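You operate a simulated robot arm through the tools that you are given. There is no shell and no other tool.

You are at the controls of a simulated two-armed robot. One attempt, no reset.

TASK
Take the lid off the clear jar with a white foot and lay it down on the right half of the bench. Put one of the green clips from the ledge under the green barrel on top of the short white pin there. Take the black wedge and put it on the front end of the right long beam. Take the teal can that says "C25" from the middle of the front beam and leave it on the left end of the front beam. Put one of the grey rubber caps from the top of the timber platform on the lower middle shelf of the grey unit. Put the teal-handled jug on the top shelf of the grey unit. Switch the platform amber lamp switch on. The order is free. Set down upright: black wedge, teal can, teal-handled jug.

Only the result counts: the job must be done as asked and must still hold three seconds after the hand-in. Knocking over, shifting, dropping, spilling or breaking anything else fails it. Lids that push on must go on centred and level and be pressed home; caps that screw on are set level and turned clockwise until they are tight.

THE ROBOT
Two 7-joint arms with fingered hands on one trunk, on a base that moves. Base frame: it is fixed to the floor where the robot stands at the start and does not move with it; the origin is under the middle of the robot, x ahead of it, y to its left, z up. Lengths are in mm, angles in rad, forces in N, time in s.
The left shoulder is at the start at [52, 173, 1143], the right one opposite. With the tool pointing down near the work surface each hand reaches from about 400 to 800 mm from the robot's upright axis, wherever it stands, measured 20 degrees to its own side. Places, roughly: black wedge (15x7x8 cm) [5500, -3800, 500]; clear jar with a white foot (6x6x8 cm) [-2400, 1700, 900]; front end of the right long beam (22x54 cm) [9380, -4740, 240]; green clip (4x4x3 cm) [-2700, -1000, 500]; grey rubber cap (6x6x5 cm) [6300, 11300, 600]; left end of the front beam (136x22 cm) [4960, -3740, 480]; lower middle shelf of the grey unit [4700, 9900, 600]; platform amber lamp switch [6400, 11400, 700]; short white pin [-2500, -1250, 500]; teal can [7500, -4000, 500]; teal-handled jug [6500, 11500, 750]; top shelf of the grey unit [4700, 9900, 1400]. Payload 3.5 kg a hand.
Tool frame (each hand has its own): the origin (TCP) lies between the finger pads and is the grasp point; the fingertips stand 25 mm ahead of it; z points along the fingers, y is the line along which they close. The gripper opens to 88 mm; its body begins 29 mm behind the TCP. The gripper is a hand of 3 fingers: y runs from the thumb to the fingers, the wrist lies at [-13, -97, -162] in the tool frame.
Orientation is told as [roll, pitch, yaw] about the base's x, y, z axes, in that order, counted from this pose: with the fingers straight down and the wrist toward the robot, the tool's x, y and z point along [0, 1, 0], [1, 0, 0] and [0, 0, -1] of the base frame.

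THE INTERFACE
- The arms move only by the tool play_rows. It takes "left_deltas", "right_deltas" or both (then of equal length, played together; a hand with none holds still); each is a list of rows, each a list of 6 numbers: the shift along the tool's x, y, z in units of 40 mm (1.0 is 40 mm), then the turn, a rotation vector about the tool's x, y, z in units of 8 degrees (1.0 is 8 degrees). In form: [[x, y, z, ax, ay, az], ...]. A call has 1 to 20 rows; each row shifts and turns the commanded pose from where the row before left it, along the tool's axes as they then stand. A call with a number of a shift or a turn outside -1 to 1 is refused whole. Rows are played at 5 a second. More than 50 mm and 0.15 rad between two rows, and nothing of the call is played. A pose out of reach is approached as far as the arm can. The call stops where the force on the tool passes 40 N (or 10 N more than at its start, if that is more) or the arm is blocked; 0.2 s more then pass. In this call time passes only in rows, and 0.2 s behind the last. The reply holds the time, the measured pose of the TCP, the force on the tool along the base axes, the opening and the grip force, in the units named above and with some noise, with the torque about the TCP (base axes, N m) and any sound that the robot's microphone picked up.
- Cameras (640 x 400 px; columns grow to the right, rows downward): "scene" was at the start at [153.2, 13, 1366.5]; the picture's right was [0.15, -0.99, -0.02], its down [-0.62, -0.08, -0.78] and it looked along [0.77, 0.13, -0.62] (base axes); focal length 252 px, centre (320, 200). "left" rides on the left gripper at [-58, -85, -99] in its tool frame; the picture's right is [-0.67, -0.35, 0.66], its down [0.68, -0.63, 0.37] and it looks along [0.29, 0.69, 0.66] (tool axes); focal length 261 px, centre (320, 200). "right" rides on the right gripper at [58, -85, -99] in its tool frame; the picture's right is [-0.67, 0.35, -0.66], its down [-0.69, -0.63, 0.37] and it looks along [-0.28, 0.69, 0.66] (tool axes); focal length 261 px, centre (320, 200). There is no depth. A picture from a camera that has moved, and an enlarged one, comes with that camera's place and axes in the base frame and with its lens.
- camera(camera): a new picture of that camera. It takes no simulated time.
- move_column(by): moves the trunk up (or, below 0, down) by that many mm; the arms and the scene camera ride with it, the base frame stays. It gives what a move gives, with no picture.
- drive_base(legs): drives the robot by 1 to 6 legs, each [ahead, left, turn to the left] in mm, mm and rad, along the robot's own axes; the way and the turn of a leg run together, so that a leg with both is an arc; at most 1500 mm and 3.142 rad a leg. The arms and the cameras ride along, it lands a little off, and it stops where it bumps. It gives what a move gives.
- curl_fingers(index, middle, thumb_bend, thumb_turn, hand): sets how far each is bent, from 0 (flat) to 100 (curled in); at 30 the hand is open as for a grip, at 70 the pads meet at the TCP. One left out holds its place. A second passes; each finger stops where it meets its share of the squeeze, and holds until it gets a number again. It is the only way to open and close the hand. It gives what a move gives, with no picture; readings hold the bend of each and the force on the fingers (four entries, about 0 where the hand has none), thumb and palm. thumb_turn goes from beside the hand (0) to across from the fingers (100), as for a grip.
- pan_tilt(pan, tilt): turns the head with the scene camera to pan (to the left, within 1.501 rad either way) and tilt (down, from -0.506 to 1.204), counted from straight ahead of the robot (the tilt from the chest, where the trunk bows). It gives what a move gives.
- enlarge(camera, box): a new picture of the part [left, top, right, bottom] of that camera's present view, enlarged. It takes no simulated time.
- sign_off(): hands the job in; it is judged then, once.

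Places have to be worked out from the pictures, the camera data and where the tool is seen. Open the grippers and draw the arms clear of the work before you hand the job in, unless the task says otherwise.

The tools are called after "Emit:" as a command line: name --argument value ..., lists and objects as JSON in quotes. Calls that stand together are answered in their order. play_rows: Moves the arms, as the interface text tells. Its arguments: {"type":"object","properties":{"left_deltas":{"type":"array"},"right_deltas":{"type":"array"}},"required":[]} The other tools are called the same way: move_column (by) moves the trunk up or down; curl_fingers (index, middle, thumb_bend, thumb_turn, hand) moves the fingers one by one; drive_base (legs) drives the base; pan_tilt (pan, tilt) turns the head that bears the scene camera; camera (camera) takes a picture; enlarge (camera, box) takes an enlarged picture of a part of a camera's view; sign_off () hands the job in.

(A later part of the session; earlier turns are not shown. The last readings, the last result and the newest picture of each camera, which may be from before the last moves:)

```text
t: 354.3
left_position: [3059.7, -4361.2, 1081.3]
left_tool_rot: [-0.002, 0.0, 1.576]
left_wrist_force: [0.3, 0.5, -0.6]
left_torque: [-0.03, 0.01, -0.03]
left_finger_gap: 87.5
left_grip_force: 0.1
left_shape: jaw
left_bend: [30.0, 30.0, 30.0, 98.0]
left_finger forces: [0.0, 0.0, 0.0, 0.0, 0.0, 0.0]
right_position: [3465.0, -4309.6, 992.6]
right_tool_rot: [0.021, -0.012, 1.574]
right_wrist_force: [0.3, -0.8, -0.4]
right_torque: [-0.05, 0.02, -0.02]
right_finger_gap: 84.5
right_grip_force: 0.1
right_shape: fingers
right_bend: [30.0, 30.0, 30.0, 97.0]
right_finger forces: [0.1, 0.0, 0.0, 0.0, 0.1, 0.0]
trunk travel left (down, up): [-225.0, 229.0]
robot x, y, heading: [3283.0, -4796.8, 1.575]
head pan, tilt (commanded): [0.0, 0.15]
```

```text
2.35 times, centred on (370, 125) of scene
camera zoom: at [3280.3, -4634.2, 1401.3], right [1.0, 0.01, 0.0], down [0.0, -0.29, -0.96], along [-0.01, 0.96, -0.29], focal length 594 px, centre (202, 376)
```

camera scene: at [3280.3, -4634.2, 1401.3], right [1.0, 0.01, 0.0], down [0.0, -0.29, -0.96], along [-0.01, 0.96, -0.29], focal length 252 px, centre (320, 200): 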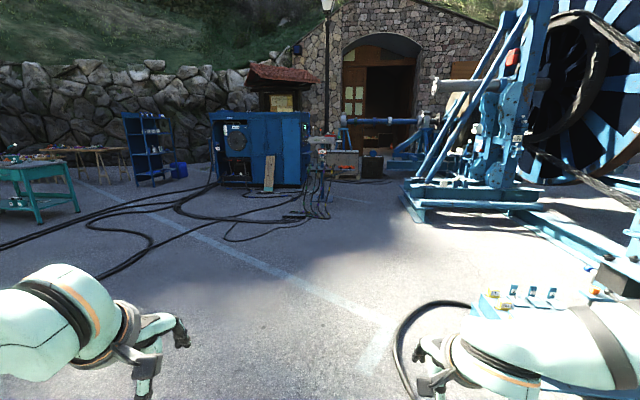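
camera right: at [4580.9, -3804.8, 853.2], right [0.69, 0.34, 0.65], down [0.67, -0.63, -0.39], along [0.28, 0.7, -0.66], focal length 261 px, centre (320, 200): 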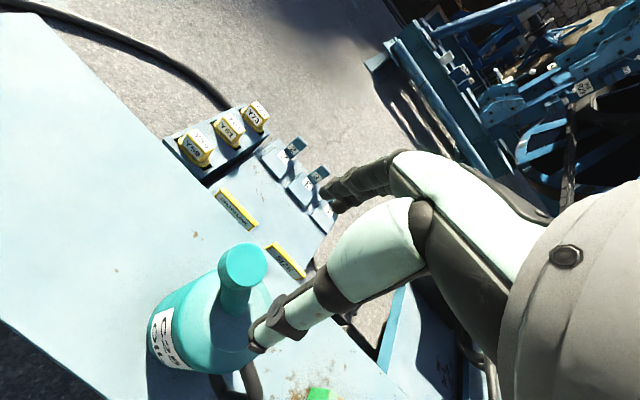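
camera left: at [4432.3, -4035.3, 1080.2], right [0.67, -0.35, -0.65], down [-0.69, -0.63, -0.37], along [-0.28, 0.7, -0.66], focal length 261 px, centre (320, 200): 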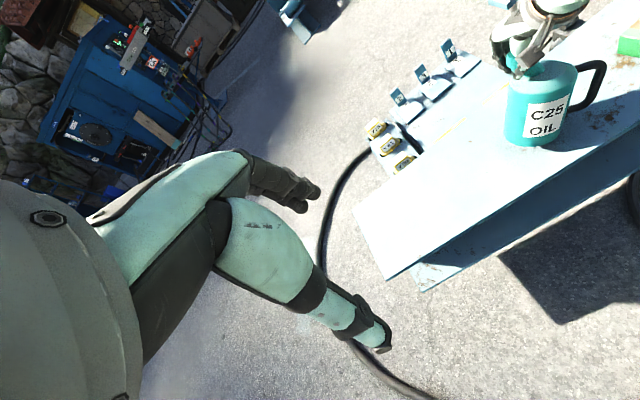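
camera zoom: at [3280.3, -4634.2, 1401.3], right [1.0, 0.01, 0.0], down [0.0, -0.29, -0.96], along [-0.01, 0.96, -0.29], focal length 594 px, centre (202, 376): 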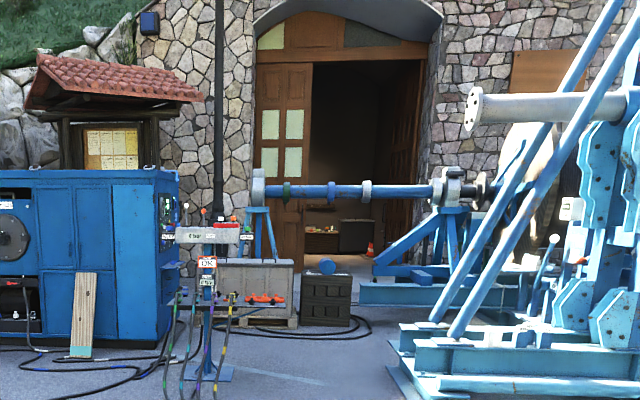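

The way in seems to be the doorway behind a roller stand. I drive north to about (3700, -1700) to see the obstacles in front of it.

Emit:
drive_base --legs '[[1400, 0, 0], [1400, -250, 0]]'

Emit:
camera --camera "scene"

Emit:
enlarge --camera "scene" --box '[200, 80, 440, 260]'

```text
t: 367.9
left_position: [3340.7, -1577.3, 1081.2]
left_tool_rot: [-0.001, 0.001, 1.557]
left_wrist_force: [0.7, 0.7, -0.5]
left_torque: [-0.02, -0.01, 0.02]
left_finger_gap: 87.8
left_grip_force: 0.1
left_shape: jaw
left_bend: [30.0, 30.0, 30.0, 98.0]
left_finger forces: [0.1, 0.0, 0.0, 0.0, 0.1, 0.1]
right_position: [3745.6, -1532.2, 992.7]
right_tool_rot: [0.021, -0.013, 1.557]
right_wrist_force: [0.1, -0.5, 0.7]
right_torque: [0.04, -0.04, -0.01]
right_finger_gap: 84.5
right_grip_force: 0.0
right_shape: fingers
right_bend: [30.0, 30.0, 30.0, 97.0]
right_finger forces: [0.1, 0.0, 0.0, 0.1, 0.0, 0.0]
trunk travel left (down, up): [-225.0, 229.0]
robot x, y, heading: [3552.5, -2012.1, 1.555]
head pan, tilt (commanded): [0.0, 0.15]
```

```text
taken
camera scene: at [3555.7, -1854.4, 1401.4], right [1.0, -0.01, 0.0], down [0.0, -0.29, -0.96], along [0.01, 0.96, -0.29], focal length 252 px, centre (320, 200)
```

scene: 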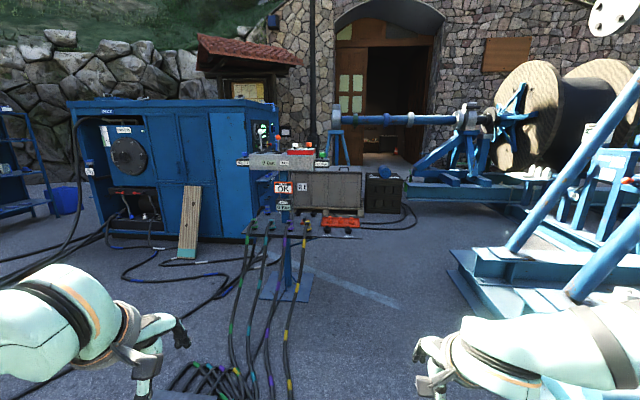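

```text
2.22 times, centred on (320, 170) of scene
camera zoom: at [3555.7, -1854.4, 1401.4], right [1.0, -0.01, 0.0], down [0.0, -0.29, -0.96], along [0.01, 0.96, -0.29], focal length 560 px, centre (320, 267)
```

zoom: 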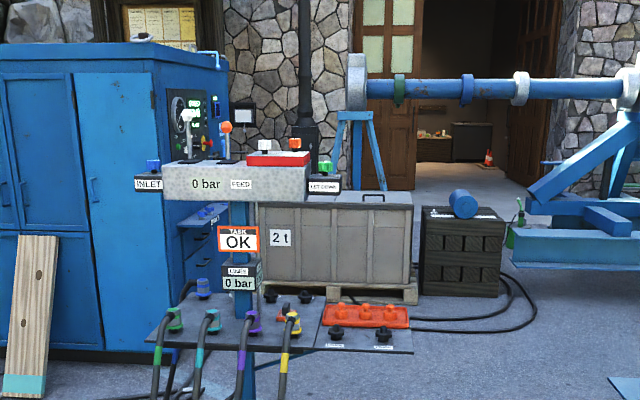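

I enlarge the region between the dark chest and the blue frame to judge the gaps.

Emit:
enlarge --camera "scene" --box '[340, 130, 540, 290]'

Emit:
enlarge --camera "scene" --box '[220, 30, 460, 200]'

```text
2.50 times, centred on (440, 210) of scene
camera zoom: at [3555.7, -1854.4, 1401.4], right [1.0, -0.01, 0.0], down [0.0, -0.29, -0.96], along [0.01, 0.96, -0.29], focal length 630 px, centre (20, 175)
```

zoom: 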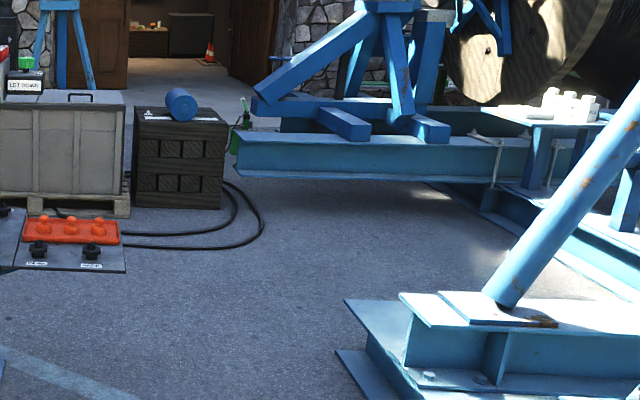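

```text
2.35 times, centred on (340, 115) of scene
camera zoom: at [3555.7, -1854.4, 1401.4], right [1.0, -0.01, 0.0], down [0.0, -0.29, -0.96], along [0.01, 0.96, -0.29], focal length 594 px, centre (273, 400)
```

zoom: 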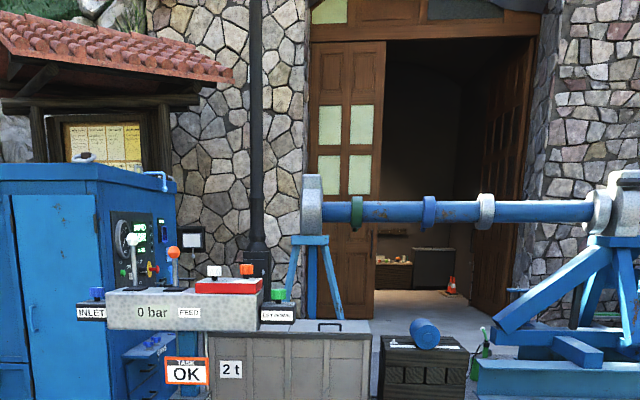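

The crate and chest block the direct way; I need a closer look at the gaps. I drive on between the valve stand and the reel frame to about (4150, 500).

Emit:
drive_base --legs '[[1000, -600, 0.015], [1450, 0, 0]]'

Emit:
pan_tilt --pan 0.5 --tilt 0.25

Emit:
camera --camera "scene"

Emit:
pan_tilt --pan -0.5 --tilt 0.25

Emit:
camera --camera "scene"

```text
t: 380.6
left_position: [3931.5, 859.6, 1081.5]
left_tool_rot: [-0.003, -0.001, 1.581]
left_wrist_force: [-0.1, -0.8, 0.5]
left_torque: [-0.02, 0.0, -0.01]
left_finger_gap: 87.7
left_grip_force: 0.0
left_shape: jaw
left_bend: [30.0, 30.0, 30.0, 98.0]
left_finger forces: [0.0, 0.0, 0.0, 0.0, 0.0, 0.1]
right_position: [4335.7, 912.3, 992.4]
right_tool_rot: [0.021, -0.013, 1.581]
right_wrist_force: [0.4, -0.4, -0.3]
right_torque: [0.01, 0.01, -0.02]
right_finger_gap: 84.3
right_grip_force: 0.0
right_shape: fingers
right_bend: [30.0, 30.0, 30.0, 97.0]
right_finger forces: [0.1, 0.1, 0.0, 0.0, 0.0, 0.0]
trunk travel left (down, up): [-225.0, 229.0]
robot x, y, heading: [4156.1, 425.3, 1.586]
head pan, tilt (commanded): [0.0, 0.15]
```

```text
t: 381.5
left_position: [3932.1, 860.2, 1082.2]
left_tool_rot: [-0.002, -0.001, 1.582]
left_wrist_force: [-0.9, 0.2, -0.2]
left_torque: [0.0, -0.01, -0.03]
left_finger_gap: 87.6
left_grip_force: 0.0
left_shape: jaw
left_bend: [30.0, 30.0, 30.0, 98.0]
left_finger forces: [0.1, 0.0, 0.0, 0.0, 0.0, 0.1]
right_position: [4336.2, 914.0, 991.8]
right_tool_rot: [0.023, -0.012, 1.582]
right_wrist_force: [-0.5, -0.4, -0.3]
right_torque: [-0.02, -0.01, 0.01]
right_finger_gap: 84.3
right_grip_force: 0.1
right_shape: fingers
right_bend: [30.0, 30.0, 30.0, 97.0]
right_finger forces: [0.0, 0.0, 0.0, 0.0, 0.0, 0.0]
trunk travel left (down, up): [-225.0, 229.0]
robot x, y, heading: [4157.3, 428.5, 1.582]
head pan, tilt (commanded): [0.499, 0.25]
```

```text
taken
camera scene: at [4109.1, 574.9, 1393.7], right [0.87, 0.48, -0.07], down [0.12, -0.35, -0.93], along [-0.47, 0.8, -0.36], focal length 252 px, centre (320, 200)
```

scene: 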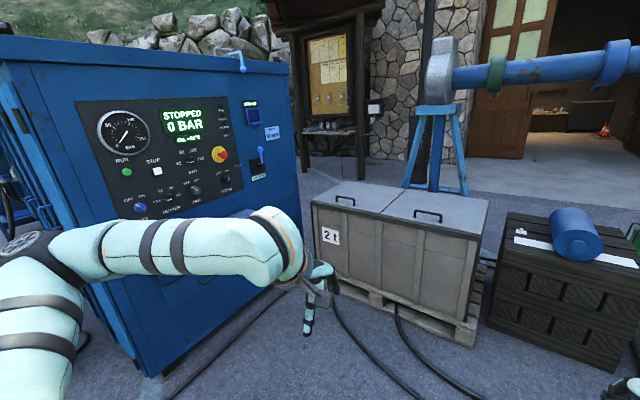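

```text
t: 382.8
left_position: [3931.2, 857.8, 1080.7]
left_tool_rot: [-0.002, -0.002, 1.581]
left_wrist_force: [1.1, 0.4, 0.0]
left_torque: [-0.01, 0.0, 0.0]
left_finger_gap: 87.6
left_grip_force: 0.1
left_shape: jaw
left_bend: [30.0, 30.0, 30.0, 98.0]
left_finger forces: [0.1, 0.0, 0.1, 0.0, 0.0, 0.0]
right_position: [4335.0, 913.4, 992.4]
right_tool_rot: [0.021, -0.012, 1.582]
right_wrist_force: [0.3, 0.3, -0.4]
right_torque: [0.0, -0.01, -0.01]
right_finger_gap: 84.6
right_grip_force: 0.0
right_shape: fingers
right_bend: [30.0, 30.0, 30.0, 97.0]
right_finger forces: [0.0, 0.0, 0.1, 0.1, 0.0, 0.0]
trunk travel left (down, up): [-225.0, 229.0]
robot x, y, heading: [4157.8, 429.3, 1.582]
head pan, tilt (commanded): [-0.499, 0.25]
```

```text
taken
camera scene: at [4198.3, 576.1, 1393.7], right [0.88, -0.46, 0.07], down [-0.11, -0.35, -0.93], along [0.45, 0.81, -0.36], focal length 252 px, centre (320, 200)
```

scene: 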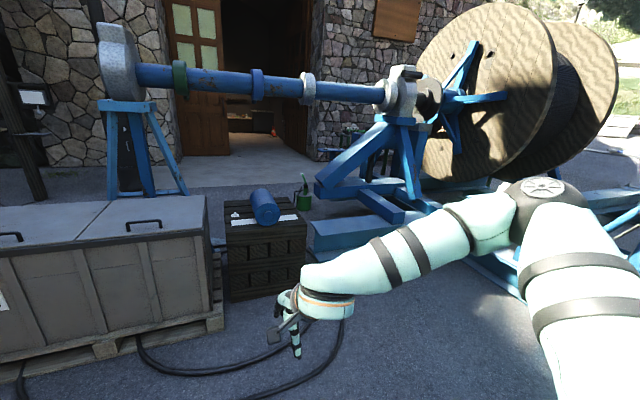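

Direct gaps beside the crates look like only 330–500 mm. To judge my own footprint, I tilt the left hand back so that its camera looks down at the robot's base.

Emit:
play_rows --left_deltas '[[0, 0, -0.5, 1, 0, 0], [0, 0, -0.5, 1, 0, 0], [0, 0, 0, 1, 0, 0], [0, 0, 0, 1, 0, 0], [0, 0, 0, 1, 0, 0], [0, 0, 0, 1, 0, 0], [0, 0, 0, 1, 0, 0]]'

Emit:
camera --camera "left"

```text
t: 384.4
left_position: [3930.7, 862.3, 1121.1]
left_tool_rot: [-0.002, 0.837, 1.58]
left_wrist_force: [-0.1, 0.0, 0.2]
left_torque: [0.03, 0.05, 0.0]
left_finger_gap: 87.8
left_grip_force: 0.0
left_shape: jaw
left_bend: [30.0, 30.0, 30.0, 98.0]
left_finger forces: [0.1, 0.1, 0.1, 0.0, 0.1, 0.1]
left hand out of reach, approached as far as the arm can: row 7
right_position: [4334.3, 912.7, 992.1]
right_tool_rot: [0.022, -0.012, 1.58]
right_wrist_force: [0.0, -0.6, 0.1]
right_torque: [-0.02, 0.04, -0.04]
right_finger_gap: 84.3
right_grip_force: 0.1
right_shape: fingers
right_bend: [30.0, 30.0, 30.0, 97.0]
right_finger forces: [0.1, 0.1, 0.0, 0.0, 0.0, 0.1]
trunk travel left (down, up): [-225.0, 229.0]
robot x, y, heading: [4159.4, 427.5, 1.58]
head pan, tilt (commanded): [-0.499, 0.25]
```

```text
taken
camera left: at [3987.9, 879.5, 1251.4], right [0.68, -0.71, -0.18], down [-0.68, -0.7, 0.22], along [-0.28, -0.03, -0.96], focal length 261 px, centre (320, 200)
```

left: 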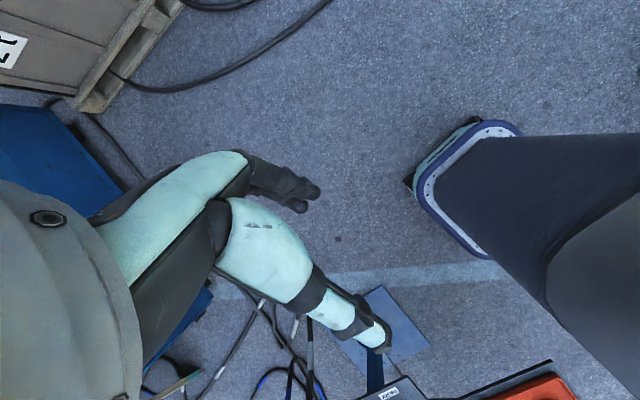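

The base itself is narrow, about ±180 mm wide and 220 mm ahead of the axis, so the gaps matter differently. I look more closely at the passage between the pack and the crate.

Emit:
pan_tilt --pan 0.7 --tilt 0.45

Emit:
camera --camera "scene"

Emit:
pan_tilt --pan -0.4 --tilt 0.5

Emit:
camera --camera "scene"

```text
t: 385.8
left_position: [3929.5, 862.9, 1121.4]
left_tool_rot: [-0.002, 0.84, 1.582]
left_wrist_force: [-0.8, -0.4, 1.1]
left_torque: [0.0, 0.0, -0.02]
left_finger_gap: 87.5
left_grip_force: 0.1
left_shape: jaw
left_bend: [30.0, 30.0, 30.0, 98.0]
left_finger forces: [0.0, 0.0, 0.1, 0.1, 0.0, 0.0]
right_position: [4336.0, 912.8, 992.4]
right_tool_rot: [0.021, -0.011, 1.581]
right_wrist_force: [-1.0, -0.6, 0.6]
right_torque: [-0.03, -0.01, -0.02]
right_finger_gap: 84.4
right_grip_force: 0.1
right_shape: fingers
right_bend: [30.0, 30.0, 30.0, 97.0]
right_finger forces: [0.0, 0.0, 0.1, 0.0, 0.1, 0.1]
trunk travel left (down, up): [-225.0, 229.0]
robot x, y, heading: [4151.5, 425.4, 1.581]
head pan, tilt (commanded): [0.7, 0.45]
```

```text
taken
camera scene: at [4094.8, 560.7, 1376.8], right [0.76, 0.65, -0.09], down [0.29, -0.45, -0.85], along [-0.59, 0.61, -0.53], focal length 252 px, centre (320, 200)
```

scene: 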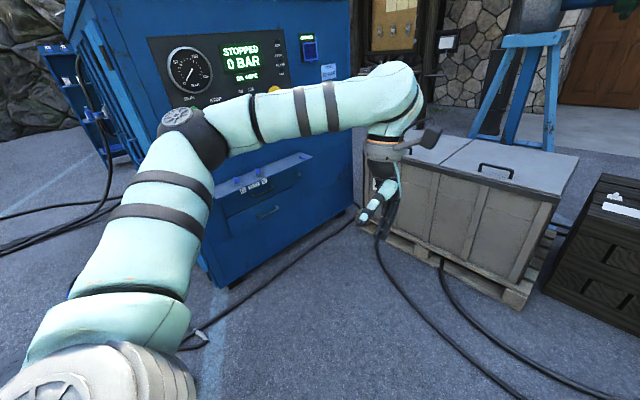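

```text
t: 387.1
left_position: [3930.5, 861.3, 1120.7]
left_tool_rot: [-0.002, 0.836, 1.581]
left_wrist_force: [-0.2, 0.1, 0.0]
left_torque: [0.0, 0.0, -0.01]
left_finger_gap: 87.7
left_grip_force: 0.0
left_shape: jaw
left_bend: [30.0, 30.0, 30.0, 98.0]
left_finger forces: [0.1, 0.2, 0.0, 0.0, 0.0, 0.0]
right_position: [4334.7, 912.8, 991.6]
right_tool_rot: [0.02, -0.013, 1.579]
right_wrist_force: [0.6, -0.6, 0.5]
right_torque: [-0.02, -0.03, -0.04]
right_finger_gap: 84.5
right_grip_force: 0.0
right_shape: fingers
right_bend: [30.0, 30.0, 30.0, 97.0]
right_finger forces: [0.0, 0.0, 0.1, 0.0, 0.1, 0.0]
trunk travel left (down, up): [-225.0, 229.0]
robot x, y, heading: [4156.1, 426.9, 1.578]
head pan, tilt (commanded): [-0.4, 0.499]
```

```text
taken
camera scene: at [4189.0, 574.6, 1370.5], right [0.93, -0.37, 0.05], down [-0.18, -0.56, -0.81], along [0.33, 0.74, -0.59], focal length 252 px, centre (320, 200)
```

scene: 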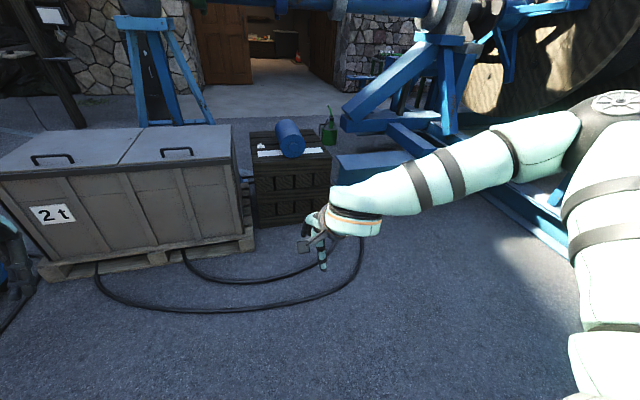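

Neither gap beside the crates suits me. I restore the left hand and go back west to check whether the way round the west side of the pack is open.

Emit:
play_rows --left_deltas '[[0, 0, 0, -1, 0, 0], [0, 0, 0, -1, 0, 0], [0, 0, 0, -1, 0, 0], [0, 0, 0, -1, 0, 0], [0, 0, 0, -1, 0, 0], [0, 0, 0, -1, 0, 0]]'

Emit:
drive_base --legs '[[-1150, 0, 0], [0, 1450, 0], [0, 1450, 0], [300, 900, 0]]'

Emit:
pan_tilt --pan 0 --tilt 0.2

Emit:
camera --camera "scene"

```text
t: 388.5
left_position: [3931.6, 861.9, 1121.8]
left_tool_rot: [-0.002, -0.001, 1.582]
left_wrist_force: [0.5, 0.4, -0.4]
left_torque: [-0.01, 0.0, 0.01]
left_finger_gap: 87.8
left_grip_force: 0.1
left_shape: jaw
left_bend: [30.0, 30.0, 30.0, 98.0]
left_finger forces: [0.0, 0.0, 0.1, 0.0, 0.1, 0.1]
right_position: [4335.7, 912.1, 991.6]
right_tool_rot: [0.019, -0.013, 1.582]
right_wrist_force: [0.8, 1.1, 0.4]
right_torque: [0.0, -0.01, 0.02]
right_finger_gap: 84.5
right_grip_force: 0.0
right_shape: fingers
right_bend: [30.0, 30.0, 30.0, 97.0]
right_finger forces: [0.0, 0.1, 0.0, 0.1, 0.0, 0.0]
trunk travel left (down, up): [-225.0, 229.0]
robot x, y, heading: [4155.6, 428.4, 1.582]
head pan, tilt (commanded): [-0.4, 0.499]
```

```text
t: 399.0
left_position: [2910.4, -353.8, 1121.8]
left_tool_rot: [-0.002, -0.002, 1.782]
left_wrist_force: [0.2, 0.5, 0.3]
left_torque: [-0.04, 0.0, 0.01]
left_finger_gap: 87.9
left_grip_force: 0.1
left_shape: jaw
left_bend: [30.0, 30.0, 30.0, 98.0]
left_finger forces: [0.1, 0.1, 0.1, 0.0, 0.1, 0.1]
right_position: [3298.0, -221.8, 992.5]
right_tool_rot: [0.02, -0.013, 1.781]
right_wrist_force: [-0.3, 0.4, -0.5]
right_torque: [-0.01, -0.02, -0.02]
right_finger_gap: 84.5
right_grip_force: 0.0
right_shape: fingers
right_bend: [30.0, 30.0, 30.0, 98.0]
right_finger forces: [0.0, 0.0, 0.0, 0.0, 0.1, 0.1]
trunk travel left (down, up): [-225.0, 229.0]
robot x, y, heading: [3218.9, -733.6, 1.781]
head pan, tilt (commanded): [-0.4, 0.499]
stopped in leg 2: the robot was blocked; the commanded pose is now the measured one
```

```text
t: 399.9
left_position: [2913.0, -353.4, 1122.6]
left_tool_rot: [-0.002, -0.002, 1.781]
left_wrist_force: [-0.5, 0.4, -0.5]
left_torque: [0.01, -0.06, -0.01]
left_finger_gap: 87.9
left_grip_force: 0.1
left_shape: jaw
left_bend: [30.0, 30.0, 30.0, 98.0]
left_finger forces: [0.0, 0.1, 0.1, 0.1, 0.1, 0.1]
right_position: [3298.2, -222.6, 992.6]
right_tool_rot: [0.022, -0.013, 1.782]
right_wrist_force: [-0.2, -0.8, -0.2]
right_torque: [0.01, 0.01, -0.01]
right_finger_gap: 85.0
right_grip_force: 0.0
right_shape: fingers
right_bend: [30.0, 30.0, 30.0, 98.0]
right_finger forces: [0.1, 0.1, 0.0, 0.0, 0.0, 0.0]
trunk travel left (down, up): [-225.0, 229.0]
robot x, y, heading: [3220.1, -728.3, 1.785]
head pan, tilt (commanded): [0.0, 0.201]
```

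```text
taken
camera scene: at [3184.2, -576.3, 1396.6], right [0.98, 0.21, 0.0], down [0.07, -0.33, -0.94], along [-0.2, 0.92, -0.33], focal length 252 px, centre (320, 200)
```

scene: 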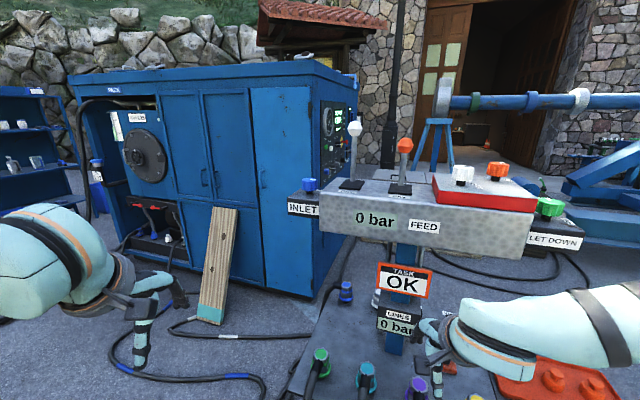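

The drive was blocked while sliding west and the robot turned slightly; the hand is close to the valve stand. I look at what was touched before moving on.

Emit:
camera --camera "right"

Emit:
pan_tilt --pan -0.3 --tilt 0.7

Emit:
camera --camera "scene"

Emit:
camera --camera "left"

```text
taken
camera right: at [3260.5, -318.4, 1093.7], right [0.6, 0.48, 0.65], down [0.79, -0.47, -0.39], along [0.12, 0.74, -0.66], focal length 261 px, centre (320, 200)
```

right: 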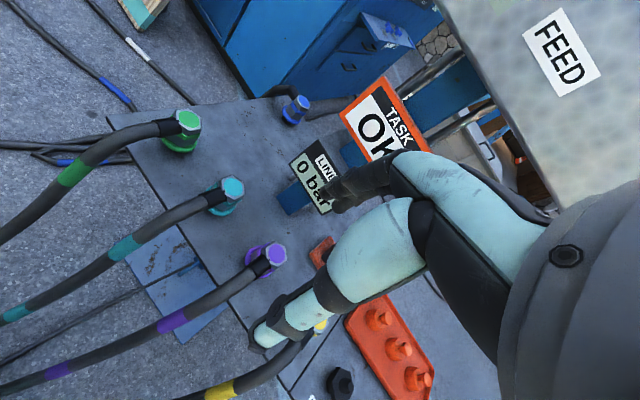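

```text
t: 400.8
left_position: [2911.5, -354.7, 1122.7]
left_tool_rot: [-0.002, 0.0, 1.782]
left_wrist_force: [-0.5, 0.0, 0.3]
left_torque: [0.0, 0.0, 0.0]
left_finger_gap: 87.7
left_grip_force: 0.0
left_shape: jaw
left_bend: [30.0, 30.0, 30.0, 98.0]
left_finger forces: [0.0, 0.0, 0.0, 0.0, 0.0, 0.0]
right_position: [3297.0, -222.2, 992.8]
right_tool_rot: [0.02, -0.014, 1.783]
right_wrist_force: [-0.2, -0.3, -0.3]
right_torque: [-0.05, -0.02, -0.02]
right_finger_gap: 84.8
right_grip_force: 0.1
right_shape: fingers
right_bend: [30.0, 30.0, 30.0, 98.0]
right_finger forces: [0.0, 0.0, 0.1, 0.1, 0.0, 0.1]
trunk travel left (down, up): [-225.0, 229.0]
robot x, y, heading: [3217.7, -732.9, 1.784]
head pan, tilt (commanded): [-0.3, 0.7]
```

```text
taken
camera scene: at [3211.9, -588.7, 1353.4], right [1.0, -0.08, 0.04], down [-0.03, -0.74, -0.67], along [0.09, 0.67, -0.74], focal length 252 px, centre (320, 200)
```

scene: 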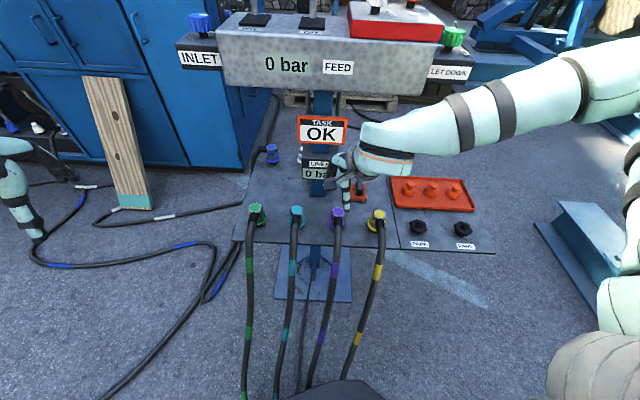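

```text
taken
camera left: at [2985.7, -424.7, 1221.3], right [0.73, -0.2, -0.66], down [-0.54, -0.76, -0.37], along [-0.42, 0.62, -0.66], focal length 261 px, centre (320, 200)
```

left: 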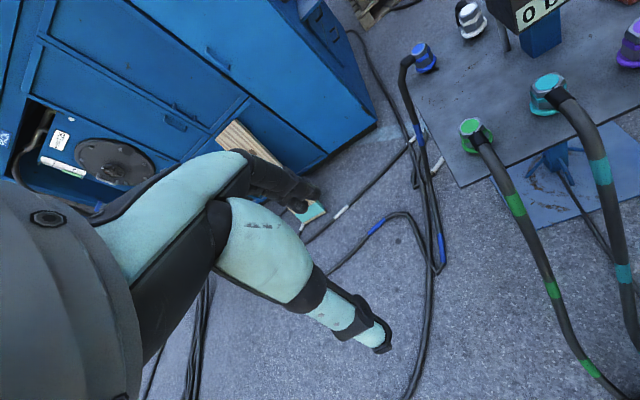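

My forearm touched the console's bar; the console itself looks upright and in place. I back straight out to the south, straighten, and continue west with more distance.

Emit:
drive_base --legs '[[-600, 0, 0], [0, 0, -0.21]]'

Emit:
pan_tilt --pan 0 --tilt 0.25

Emit:
camera --camera "scene"

Emit:
enlarge --camera "scene" --box '[220, 100, 400, 300]'

```text
t: 405.0
left_position: [3124.1, -886.1, 1122.7]
left_tool_rot: [-0.002, -0.002, 1.571]
left_wrist_force: [0.0, 1.0, -1.8]
left_torque: [0.01, 0.01, 0.02]
left_finger_gap: 87.6
left_grip_force: 0.0
left_shape: jaw
left_bend: [30.0, 30.0, 30.0, 98.0]
left_finger forces: [0.0, 0.0, 0.0, 0.0, 0.1, 0.0]
right_position: [3529.6, -836.5, 992.8]
right_tool_rot: [0.021, -0.014, 1.568]
right_wrist_force: [-0.1, 0.6, 0.5]
right_torque: [0.02, 0.0, 0.01]
right_finger_gap: 84.9
right_grip_force: 0.0
right_shape: fingers
right_bend: [30.0, 30.0, 30.0, 98.0]
right_finger forces: [0.0, 0.1, 0.0, 0.0, 0.0, 0.0]
trunk travel left (down, up): [-225.0, 229.0]
robot x, y, heading: [3346.1, -1321.3, 1.569]
head pan, tilt (commanded): [-0.3, 0.7]
```

```text
t: 405.9
left_position: [3124.3, -885.4, 1122.8]
left_tool_rot: [-0.002, -0.001, 1.571]
left_wrist_force: [0.4, -0.1, 0.0]
left_torque: [0.0, -0.01, 0.0]
left_finger_gap: 87.9
left_grip_force: 0.1
left_shape: jaw
left_bend: [30.0, 30.0, 30.0, 98.0]
left_finger forces: [0.0, 0.0, 0.1, 0.1, 0.0, 0.0]
right_position: [3529.5, -837.3, 992.7]
right_tool_rot: [0.02, -0.015, 1.57]
right_wrist_force: [-0.3, 0.9, 0.7]
right_torque: [0.0, 0.02, -0.01]
right_finger_gap: 84.8
right_grip_force: 0.0
right_shape: fingers
right_bend: [30.0, 30.0, 30.0, 98.0]
right_finger forces: [0.0, 0.0, 0.0, 0.0, 0.0, 0.0]
trunk travel left (down, up): [-225.0, 229.0]
robot x, y, heading: [3339.7, -1319.7, 1.571]
head pan, tilt (commanded): [0.0, 0.25]
```

```text
taken
camera scene: at [3344.0, -1160.1, 1392.0], right [1.0, 0.0, 0.0], down [0.0, -0.38, -0.92], along [0.0, 0.92, -0.38], focal length 252 px, centre (320, 200)
```

scene: 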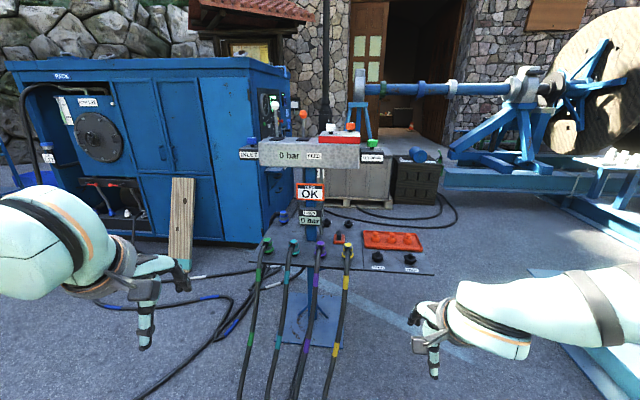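

```text
2.00 times, centred on (310, 200) of scene
camera zoom: at [3344.0, -1160.1, 1392.0], right [1.0, 0.0, 0.0], down [0.0, -0.38, -0.92], along [0.0, 0.92, -0.38], focal length 504 px, centre (340, 200)
```

zoom: 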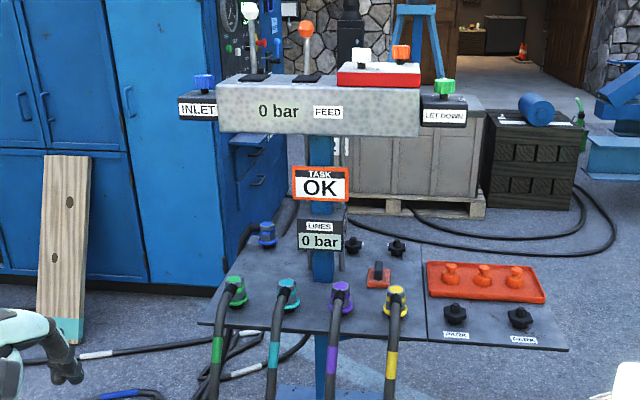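

Nothing on the console appears displaced. I go on west along y about -1300 and then north toward the start area to look past the pack's west side.

Emit:
drive_base --legs '[[0, 1450, 0], [0, 1450, 0], [1300, 150, 0]]'

Emit:
camera --camera "scene"

Emit:
enlarge --camera "scene" --box '[180, 80, 460, 280]'

```text
t: 426.0
left_position: [132.8, 471.9, 1121.6]
left_tool_rot: [-0.002, -0.003, 1.546]
left_wrist_force: [0.0, -0.2, 0.0]
left_torque: [0.03, -0.03, -0.02]
left_finger_gap: 87.8
left_grip_force: 0.0
left_shape: jaw
left_bend: [30.0, 30.0, 30.0, 98.0]
left_finger forces: [0.1, 0.0, 0.1, 0.1, 0.1, 0.1]
right_position: [539.8, 510.7, 993.0]
right_tool_rot: [0.022, -0.016, 1.545]
right_wrist_force: [-0.3, 0.0, 0.2]
right_torque: [0.04, 0.01, 0.01]
right_finger_gap: 84.7
right_grip_force: 0.1
right_shape: fingers
right_bend: [30.0, 30.0, 30.0, 98.0]
right_finger forces: [0.1, 0.0, 0.0, 0.0, 0.0, 0.1]
trunk travel left (down, up): [-225.0, 229.0]
robot x, y, heading: [340.4, 36.2, 1.55]
head pan, tilt (commanded): [0.0, 0.25]
```

```text
taken
camera scene: at [347.0, 192.1, 1392.1], right [1.0, -0.02, 0.0], down [-0.01, -0.38, -0.93], along [0.02, 0.92, -0.38], focal length 252 px, centre (320, 200)
```

scene: 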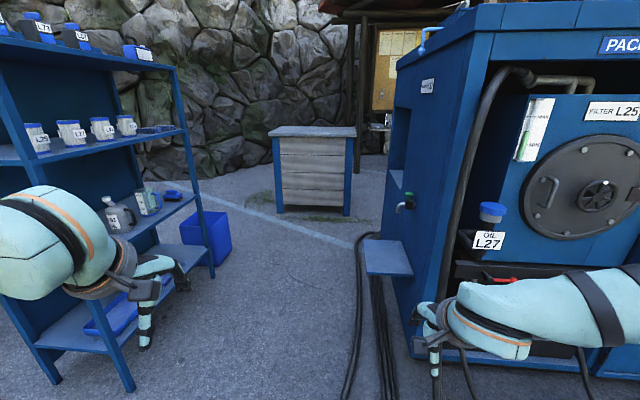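

```text
2.00 times, centred on (320, 180) of scene
camera zoom: at [347.0, 192.1, 1392.1], right [1.0, -0.02, 0.0], down [-0.01, -0.38, -0.93], along [0.02, 0.92, -0.38], focal length 504 px, centre (320, 240)
```

zoom: 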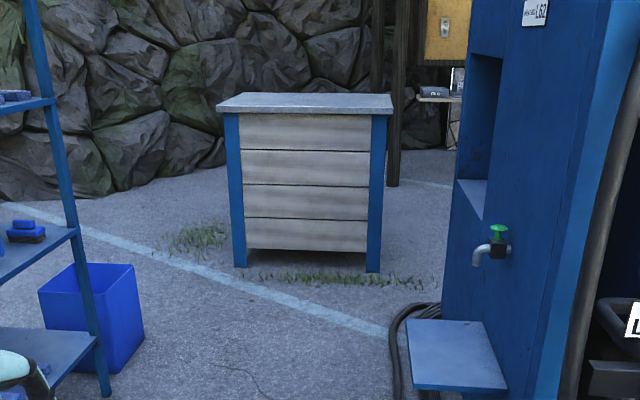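

The way north past the cabinet looks open on its west side: bin corner near (-479, 2500), cabinet from x -107 to 741 with its front at y 3063 and top at z 990. I raise the right hand and go north to about (130, 2350).

Emit:
play_rows --right_deltas '[[0, 0, -0.8, 0, 0, 0], [0, 0, -0.8, 0, 0, 0], [0, 0, -0.8, 0, 0, 0], [0, 0, -0.8, 0, 0, 0]]'

Emit:
drive_base --legs '[[1150, 230, 0.02], [1100, 0, 0]]'

Emit:
pan_tilt --pan 0.3 --tilt 0.45

Emit:
camera --camera "scene"

```text
t: 427.0
left_position: [134.1, 471.8, 1122.8]
left_tool_rot: [0.0, -0.003, 1.545]
left_wrist_force: [0.7, 0.5, 0.0]
left_torque: [-0.01, -0.02, 0.01]
left_finger_gap: 87.7
left_grip_force: 0.1
left_shape: jaw
left_bend: [30.0, 30.0, 30.0, 98.0]
left_finger forces: [0.0, 0.0, 0.1, 0.0, 0.0, 0.1]
right_position: [543.8, 507.1, 1122.1]
right_tool_rot: [0.018, -0.013, 1.545]
right_wrist_force: [-0.6, -0.8, -0.5]
right_torque: [0.0, -0.03, -0.02]
right_finger_gap: 84.8
right_grip_force: 0.1
right_shape: fingers
right_bend: [30.0, 30.0, 30.0, 98.0]
right_finger forces: [0.1, 0.0, 0.1, 0.1, 0.0, 0.0]
trunk travel left (down, up): [-225.0, 229.0]
robot x, y, heading: [342.1, 31.2, 1.549]
head pan, tilt (commanded): [0.0, 0.25]
```

```text
t: 438.1
left_position: [-73.8, 2714.0, 1122.8]
left_tool_rot: [-0.002, -0.001, 1.551]
left_wrist_force: [0.2, -0.2, 0.4]
left_torque: [0.01, -0.02, -0.01]
left_finger_gap: 88.0
left_grip_force: 0.1
left_shape: jaw
left_bend: [30.0, 30.0, 30.0, 98.0]
left_finger forces: [0.1, 0.0, 0.0, 0.0, 0.0, 0.0]
right_position: [336.1, 2752.2, 1120.0]
right_tool_rot: [0.021, -0.013, 1.548]
right_wrist_force: [-0.6, -0.5, -0.3]
right_torque: [0.02, -0.05, -0.03]
right_finger_gap: 84.5
right_grip_force: 0.1
right_shape: fingers
right_bend: [30.0, 30.0, 30.0, 98.0]
right_finger forces: [0.0, 0.0, 0.0, 0.0, 0.1, 0.1]
trunk travel left (down, up): [-225.0, 229.0]
robot x, y, heading: [135.5, 2274.3, 1.556]
head pan, tilt (commanded): [0.0, 0.25]
```

```text
t: 438.9
left_position: [-74.2, 2714.8, 1122.7]
left_tool_rot: [-0.002, -0.002, 1.553]
left_wrist_force: [0.0, 0.7, 0.6]
left_torque: [0.02, 0.0, 0.01]
left_finger_gap: 87.5
left_grip_force: 0.1
left_shape: jaw
left_bend: [30.0, 30.0, 30.0, 98.0]
left_finger forces: [0.0, 0.0, 0.0, 0.0, 0.0, 0.0]
right_position: [335.1, 2751.3, 1120.7]
right_tool_rot: [0.021, -0.014, 1.55]
right_wrist_force: [0.2, 0.0, 0.8]
right_torque: [0.02, -0.02, 0.05]
right_finger_gap: 85.0
right_grip_force: 0.1
right_shape: fingers
right_bend: [30.0, 30.0, 30.0, 98.0]
right_finger forces: [0.1, 0.0, 0.0, 0.0, 0.1, 0.0]
trunk travel left (down, up): [-225.0, 229.0]
robot x, y, heading: [135.1, 2274.7, 1.552]
head pan, tilt (commanded): [0.3, 0.45]
```

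```text
taken
camera scene: at [112.3, 2427.2, 1374.4], right [0.96, 0.27, -0.04], down [0.12, -0.54, -0.83], along [-0.25, 0.8, -0.55], focal length 252 px, centre (320, 200)
```

scene: 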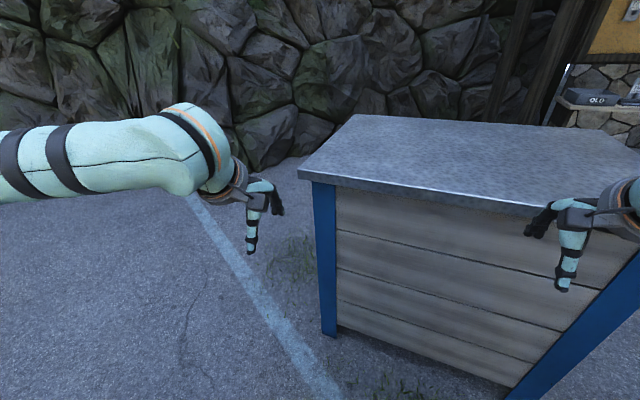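

The cabinet's top is at z about 1004, below my hands. I check the bin's place on the left before turning.

Emit:
pan_tilt --pan 1.3 --tilt 0.7

Emit:
camera --camera "scene"

```text
t: 440.2
left_position: [-74.7, 2715.3, 1123.1]
left_tool_rot: [-0.001, -0.002, 1.551]
left_wrist_force: [0.3, 0.1, -0.6]
left_torque: [-0.01, 0.01, -0.02]
left_finger_gap: 87.8
left_grip_force: 0.1
left_shape: jaw
left_bend: [30.0, 30.0, 30.0, 98.0]
left_finger forces: [0.0, 0.0, 0.0, 0.1, 0.1, 0.0]
right_position: [336.1, 2751.5, 1120.2]
right_tool_rot: [0.022, -0.014, 1.549]
right_wrist_force: [0.8, 0.6, 0.3]
right_torque: [0.03, 0.0, -0.01]
right_finger_gap: 84.7
right_grip_force: 0.1
right_shape: fingers
right_bend: [30.0, 30.0, 30.0, 98.0]
right_finger forces: [0.1, 0.0, 0.1, 0.0, 0.1, 0.1]
trunk travel left (down, up): [-225.0, 229.0]
robot x, y, heading: [136.0, 2275.8, 1.55]
head pan, tilt (commanded): [1.3, 0.7]
```

```text
taken
camera scene: at [56.3, 2360.7, 1361.5], right [0.29, 0.95, -0.13], down [0.62, -0.29, -0.73], along [-0.73, 0.13, -0.67], focal length 252 px, centre (320, 200)
```

scene: 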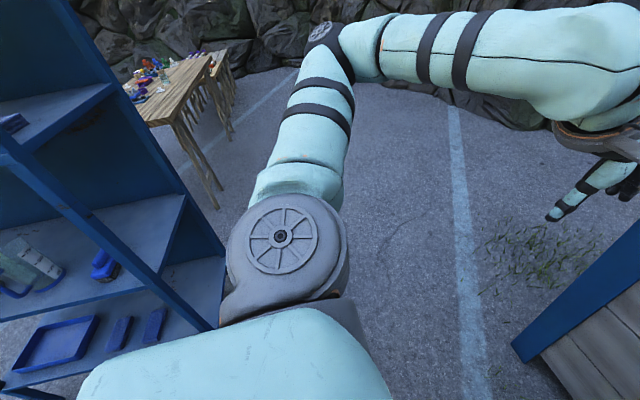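

The rack's corner post is at about (-715, 1751) and the floor north-west is clear. I go forward 200 mm, turn to heading about 2.56 and drive through between bin and cabinet.

Emit:
drive_base --legs '[[200, 0, 0], [0, 0, 1.01], [1050, 0, 0]]'

Emit:
pan_tilt --pan -0.9 --tilt 0.35

Emit:
camera --camera "scene"

Emit:
pan_tilt --pan 0 --tilt 0.35

Emit:
camera --camera "scene"

```text
t: 449.4
left_position: [-1217.7, 3117.0, 1122.9]
left_tool_rot: [-0.002, -0.001, 2.549]
left_wrist_force: [0.4, -0.3, 0.0]
left_torque: [-0.02, 0.01, 0.02]
left_finger_gap: 87.9
left_grip_force: 0.1
left_shape: jaw
left_bend: [30.0, 30.0, 30.0, 98.0]
left_finger forces: [0.0, 0.0, 0.0, 0.1, 0.1, 0.1]
right_position: [-1027.0, 3482.2, 1121.1]
right_tool_rot: [0.022, -0.014, 2.548]
right_wrist_force: [0.3, -0.2, -0.4]
right_torque: [0.01, -0.01, 0.0]
right_finger_gap: 84.8
right_grip_force: 0.1
right_shape: fingers
right_bend: [30.0, 30.0, 30.0, 98.0]
right_finger forces: [0.0, 0.0, 0.1, 0.1, 0.1, 0.0]
trunk travel left (down, up): [-225.0, 229.0]
robot x, y, heading: [-735.3, 3057.6, 2.55]
head pan, tilt (commanded): [1.3, 0.7]
```

```text
t: 451.5
left_position: [-1218.6, 3119.3, 1122.0]
left_tool_rot: [-0.001, -0.002, 2.547]
left_wrist_force: [-0.2, 0.2, 0.2]
left_torque: [-0.01, 0.01, -0.01]
left_finger_gap: 87.8
left_grip_force: 0.1
left_shape: jaw
left_bend: [30.0, 30.0, 30.0, 98.0]
left_finger forces: [0.0, 0.1, 0.0, 0.0, 0.0, 0.1]
right_position: [-1027.7, 3483.8, 1121.2]
right_tool_rot: [0.022, -0.014, 2.547]
right_wrist_force: [0.1, 0.5, 0.1]
right_torque: [0.02, -0.01, 0.0]
right_finger_gap: 84.7
right_grip_force: 0.0
right_shape: fingers
right_bend: [30.0, 30.0, 30.0, 98.0]
right_finger forces: [0.1, 0.1, 0.0, 0.1, 0.0, 0.1]
trunk travel left (down, up): [-225.0, 229.0]
robot x, y, heading: [-735.9, 3058.2, 2.548]
head pan, tilt (commanded): [-0.901, 0.351]
```

```text
taken
camera scene: at [-797.9, 3186.5, 1387.7], right [0.99, 0.08, 0.11], down [0.13, -0.41, -0.9], along [-0.03, 0.91, -0.42], focal length 252 px, centre (320, 200)
```

scene: 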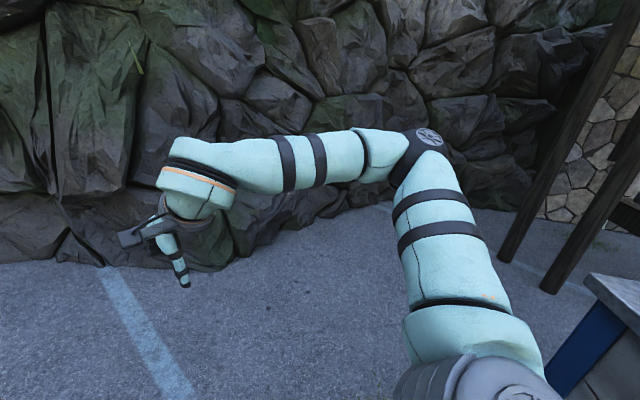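

```text
t: 452.7
left_position: [-1219.7, 3118.0, 1122.4]
left_tool_rot: [-0.003, 0.0, 2.548]
left_wrist_force: [0.2, 0.8, -0.3]
left_torque: [0.01, -0.01, -0.02]
left_finger_gap: 87.7
left_grip_force: 0.1
left_shape: jaw
left_bend: [30.0, 30.0, 30.0, 98.0]
left_finger forces: [0.1, 0.0, 0.1, 0.1, 0.0, 0.0]
right_position: [-1027.1, 3483.0, 1120.8]
right_tool_rot: [0.021, -0.014, 2.549]
right_wrist_force: [0.3, 0.5, -0.5]
right_torque: [-0.01, 0.01, -0.03]
right_finger_gap: 84.5
right_grip_force: 0.1
right_shape: fingers
right_bend: [30.0, 30.0, 30.0, 98.0]
right_finger forces: [0.0, 0.1, 0.0, 0.1, 0.0, 0.0]
trunk travel left (down, up): [-225.0, 229.0]
robot x, y, heading: [-733.5, 3057.3, 2.547]
head pan, tilt (commanded): [0.0, 0.351]
```

```text
taken
camera scene: at [-867.5, 3145.5, 1382.8], right [0.56, 0.83, 0.0], down [0.39, -0.26, -0.88], along [-0.73, 0.49, -0.47], focal length 252 px, centre (320, 200)
```

scene: 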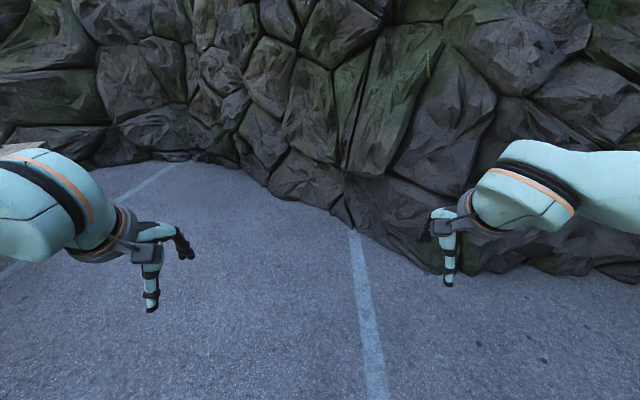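

The rock wall leaves plenty of room; the kiosk's front-left post is at about (1164, 4957). I turn to face east, shift north to y about 4320 and drive east behind the cabinet.

Emit:
drive_base --legs '[[0, 0, -2.545], [0, 1265, 0]]'

Emit:
pan_tilt --pan 0 --tilt 0.3

Emit:
camera --camera "scene"

```text
t: 465.1
left_position: [-243.1, 4503.0, 1122.5]
left_tool_rot: [-0.002, -0.001, -0.035]
left_wrist_force: [0.2, -0.5, 0.5]
left_torque: [-0.03, 0.01, 0.0]
left_finger_gap: 87.8
left_grip_force: 0.1
left_shape: jaw
left_bend: [30.0, 30.0, 30.0, 98.0]
left_finger forces: [0.0, 0.1, 0.0, 0.0, 0.0, 0.0]
right_position: [-210.6, 4092.3, 1121.0]
right_tool_rot: [0.02, -0.016, -0.036]
right_wrist_force: [0.2, 0.3, 0.2]
right_torque: [0.0, -0.02, 0.02]
right_finger_gap: 84.7
right_grip_force: 0.0
right_shape: fingers
right_bend: [30.0, 30.0, 30.0, 98.0]
right_finger forces: [0.0, 0.0, 0.0, 0.1, 0.0, 0.1]
trunk travel left (down, up): [-225.0, 229.0]
robot x, y, heading: [-684.7, 4298.9, -0.033]
head pan, tilt (commanded): [0.0, 0.351]
```

```text
t: 465.7
left_position: [-241.9, 4502.8, 1122.3]
left_tool_rot: [-0.001, -0.003, -0.035]
left_wrist_force: [-0.3, -0.5, -0.3]
left_torque: [0.02, -0.01, -0.01]
left_finger_gap: 87.7
left_grip_force: 0.1
left_shape: jaw
left_bend: [30.0, 30.0, 30.0, 98.0]
left_finger forces: [0.0, 0.0, 0.0, 0.1, 0.0, 0.0]
right_position: [-212.0, 4092.2, 1121.1]
right_tool_rot: [0.021, -0.014, -0.037]
right_wrist_force: [0.0, 0.3, 0.0]
right_torque: [0.02, 0.01, 0.01]
right_finger_gap: 84.7
right_grip_force: 0.0
right_shape: fingers
right_bend: [30.0, 30.0, 30.0, 98.0]
right_finger forces: [0.1, 0.0, 0.0, 0.1, 0.0, 0.0]
trunk travel left (down, up): [-225.0, 229.0]
robot x, y, heading: [-686.6, 4293.9, -0.033]
head pan, tilt (commanded): [0.0, 0.3]
```

```text
taken
camera scene: at [-525.5, 4291.5, 1387.4], right [-0.03, -1.0, 0.0], down [-0.43, 0.01, -0.9], along [0.9, -0.03, -0.43], focal length 252 px, centre (320, 200)
```

scene: 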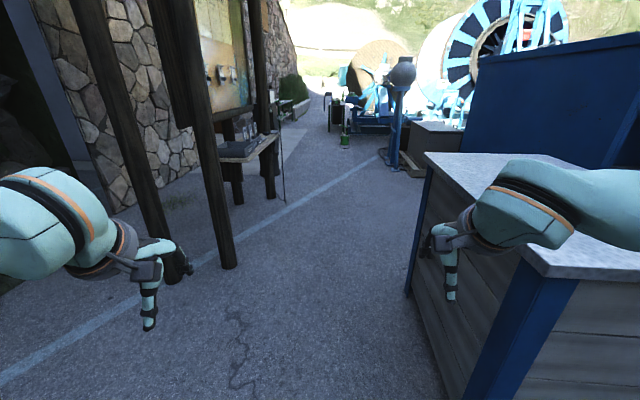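

The lane east is open, with the kiosk's table and a thin pole on its left side near (2400–2490, 4670–4850). I drive east, drifting south to y about 3900.

Emit:
drive_base --legs '[[1400, -120, 0.033], [1400, -230, 0]]'

Emit:
camera --camera "scene"

Emit:
pan_tilt --pan 0.6 --tilt 0.25

Emit:
camera --camera "scene"

```text
t: 479.3
left_position: [2544.2, 4108.6, 1123.0]
left_tool_rot: [-0.002, -0.002, -0.025]
left_wrist_force: [-0.2, 0.0, -0.3]
left_torque: [-0.01, 0.01, 0.0]
left_finger_gap: 87.9
left_grip_force: 0.1
left_shape: jaw
left_bend: [30.0, 30.0, 30.0, 98.0]
left_finger forces: [0.0, 0.1, 0.0, 0.0, 0.0, 0.1]
right_position: [2578.8, 3698.7, 1120.8]
right_tool_rot: [0.021, -0.015, -0.026]
right_wrist_force: [0.2, -1.0, -0.6]
right_torque: [-0.01, -0.01, 0.02]
right_finger_gap: 84.6
right_grip_force: 0.1
right_shape: fingers
right_bend: [30.0, 30.0, 30.0, 98.0]
right_finger forces: [0.0, 0.0, 0.2, 0.0, 0.0, 0.1]
trunk travel left (down, up): [-225.0, 229.0]
robot x, y, heading: [2105.4, 3899.5, -0.021]
head pan, tilt (commanded): [0.0, 0.3]
```

```text
taken
camera scene: at [2263.6, 3894.7, 1387.4], right [-0.02, -1.0, 0.0], down [-0.43, 0.01, -0.9], along [0.9, -0.02, -0.43], focal length 252 px, centre (320, 200)
```

scene: 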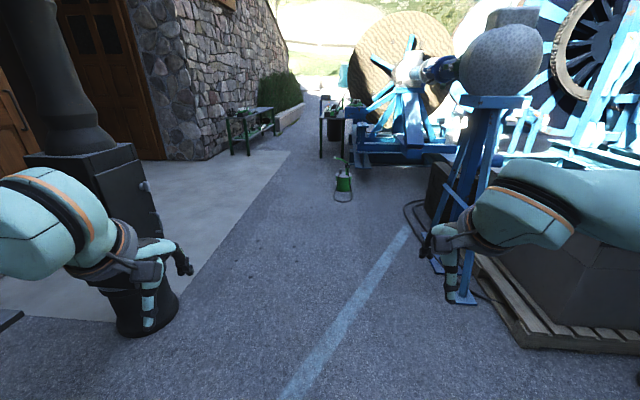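

```text
t: 480.3
left_position: [2544.5, 4109.4, 1122.6]
left_tool_rot: [0.0, -0.003, -0.025]
left_wrist_force: [-0.4, 0.6, 0.5]
left_torque: [0.02, 0.03, -0.01]
left_finger_gap: 87.8
left_grip_force: 0.0
left_shape: jaw
left_bend: [30.0, 30.0, 30.0, 98.0]
left_finger forces: [0.1, 0.0, 0.0, 0.1, 0.1, 0.0]
right_position: [2580.8, 3699.7, 1120.1]
right_tool_rot: [0.021, -0.014, -0.026]
right_wrist_force: [-0.1, 0.4, -0.1]
right_torque: [-0.01, 0.01, -0.02]
right_finger_gap: 85.0
right_grip_force: 0.1
right_shape: fingers
right_bend: [30.0, 30.0, 30.0, 98.0]
right_finger forces: [0.0, 0.0, 0.1, 0.1, 0.0, 0.1]
trunk travel left (down, up): [-225.0, 229.0]
robot x, y, heading: [2101.1, 3900.6, -0.018]
head pan, tilt (commanded): [0.6, 0.25]
```

```text
taken
camera scene: at [2249.4, 3947.7, 1394.4], right [0.54, -0.84, -0.08], down [-0.34, -0.13, -0.93], along [0.77, 0.53, -0.36], focal length 252 px, centre (320, 200)
```

scene: 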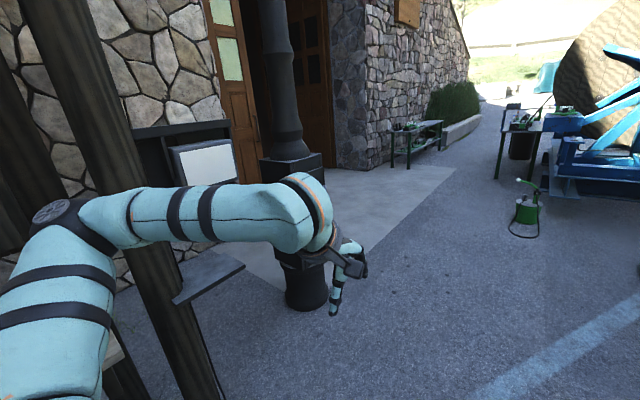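

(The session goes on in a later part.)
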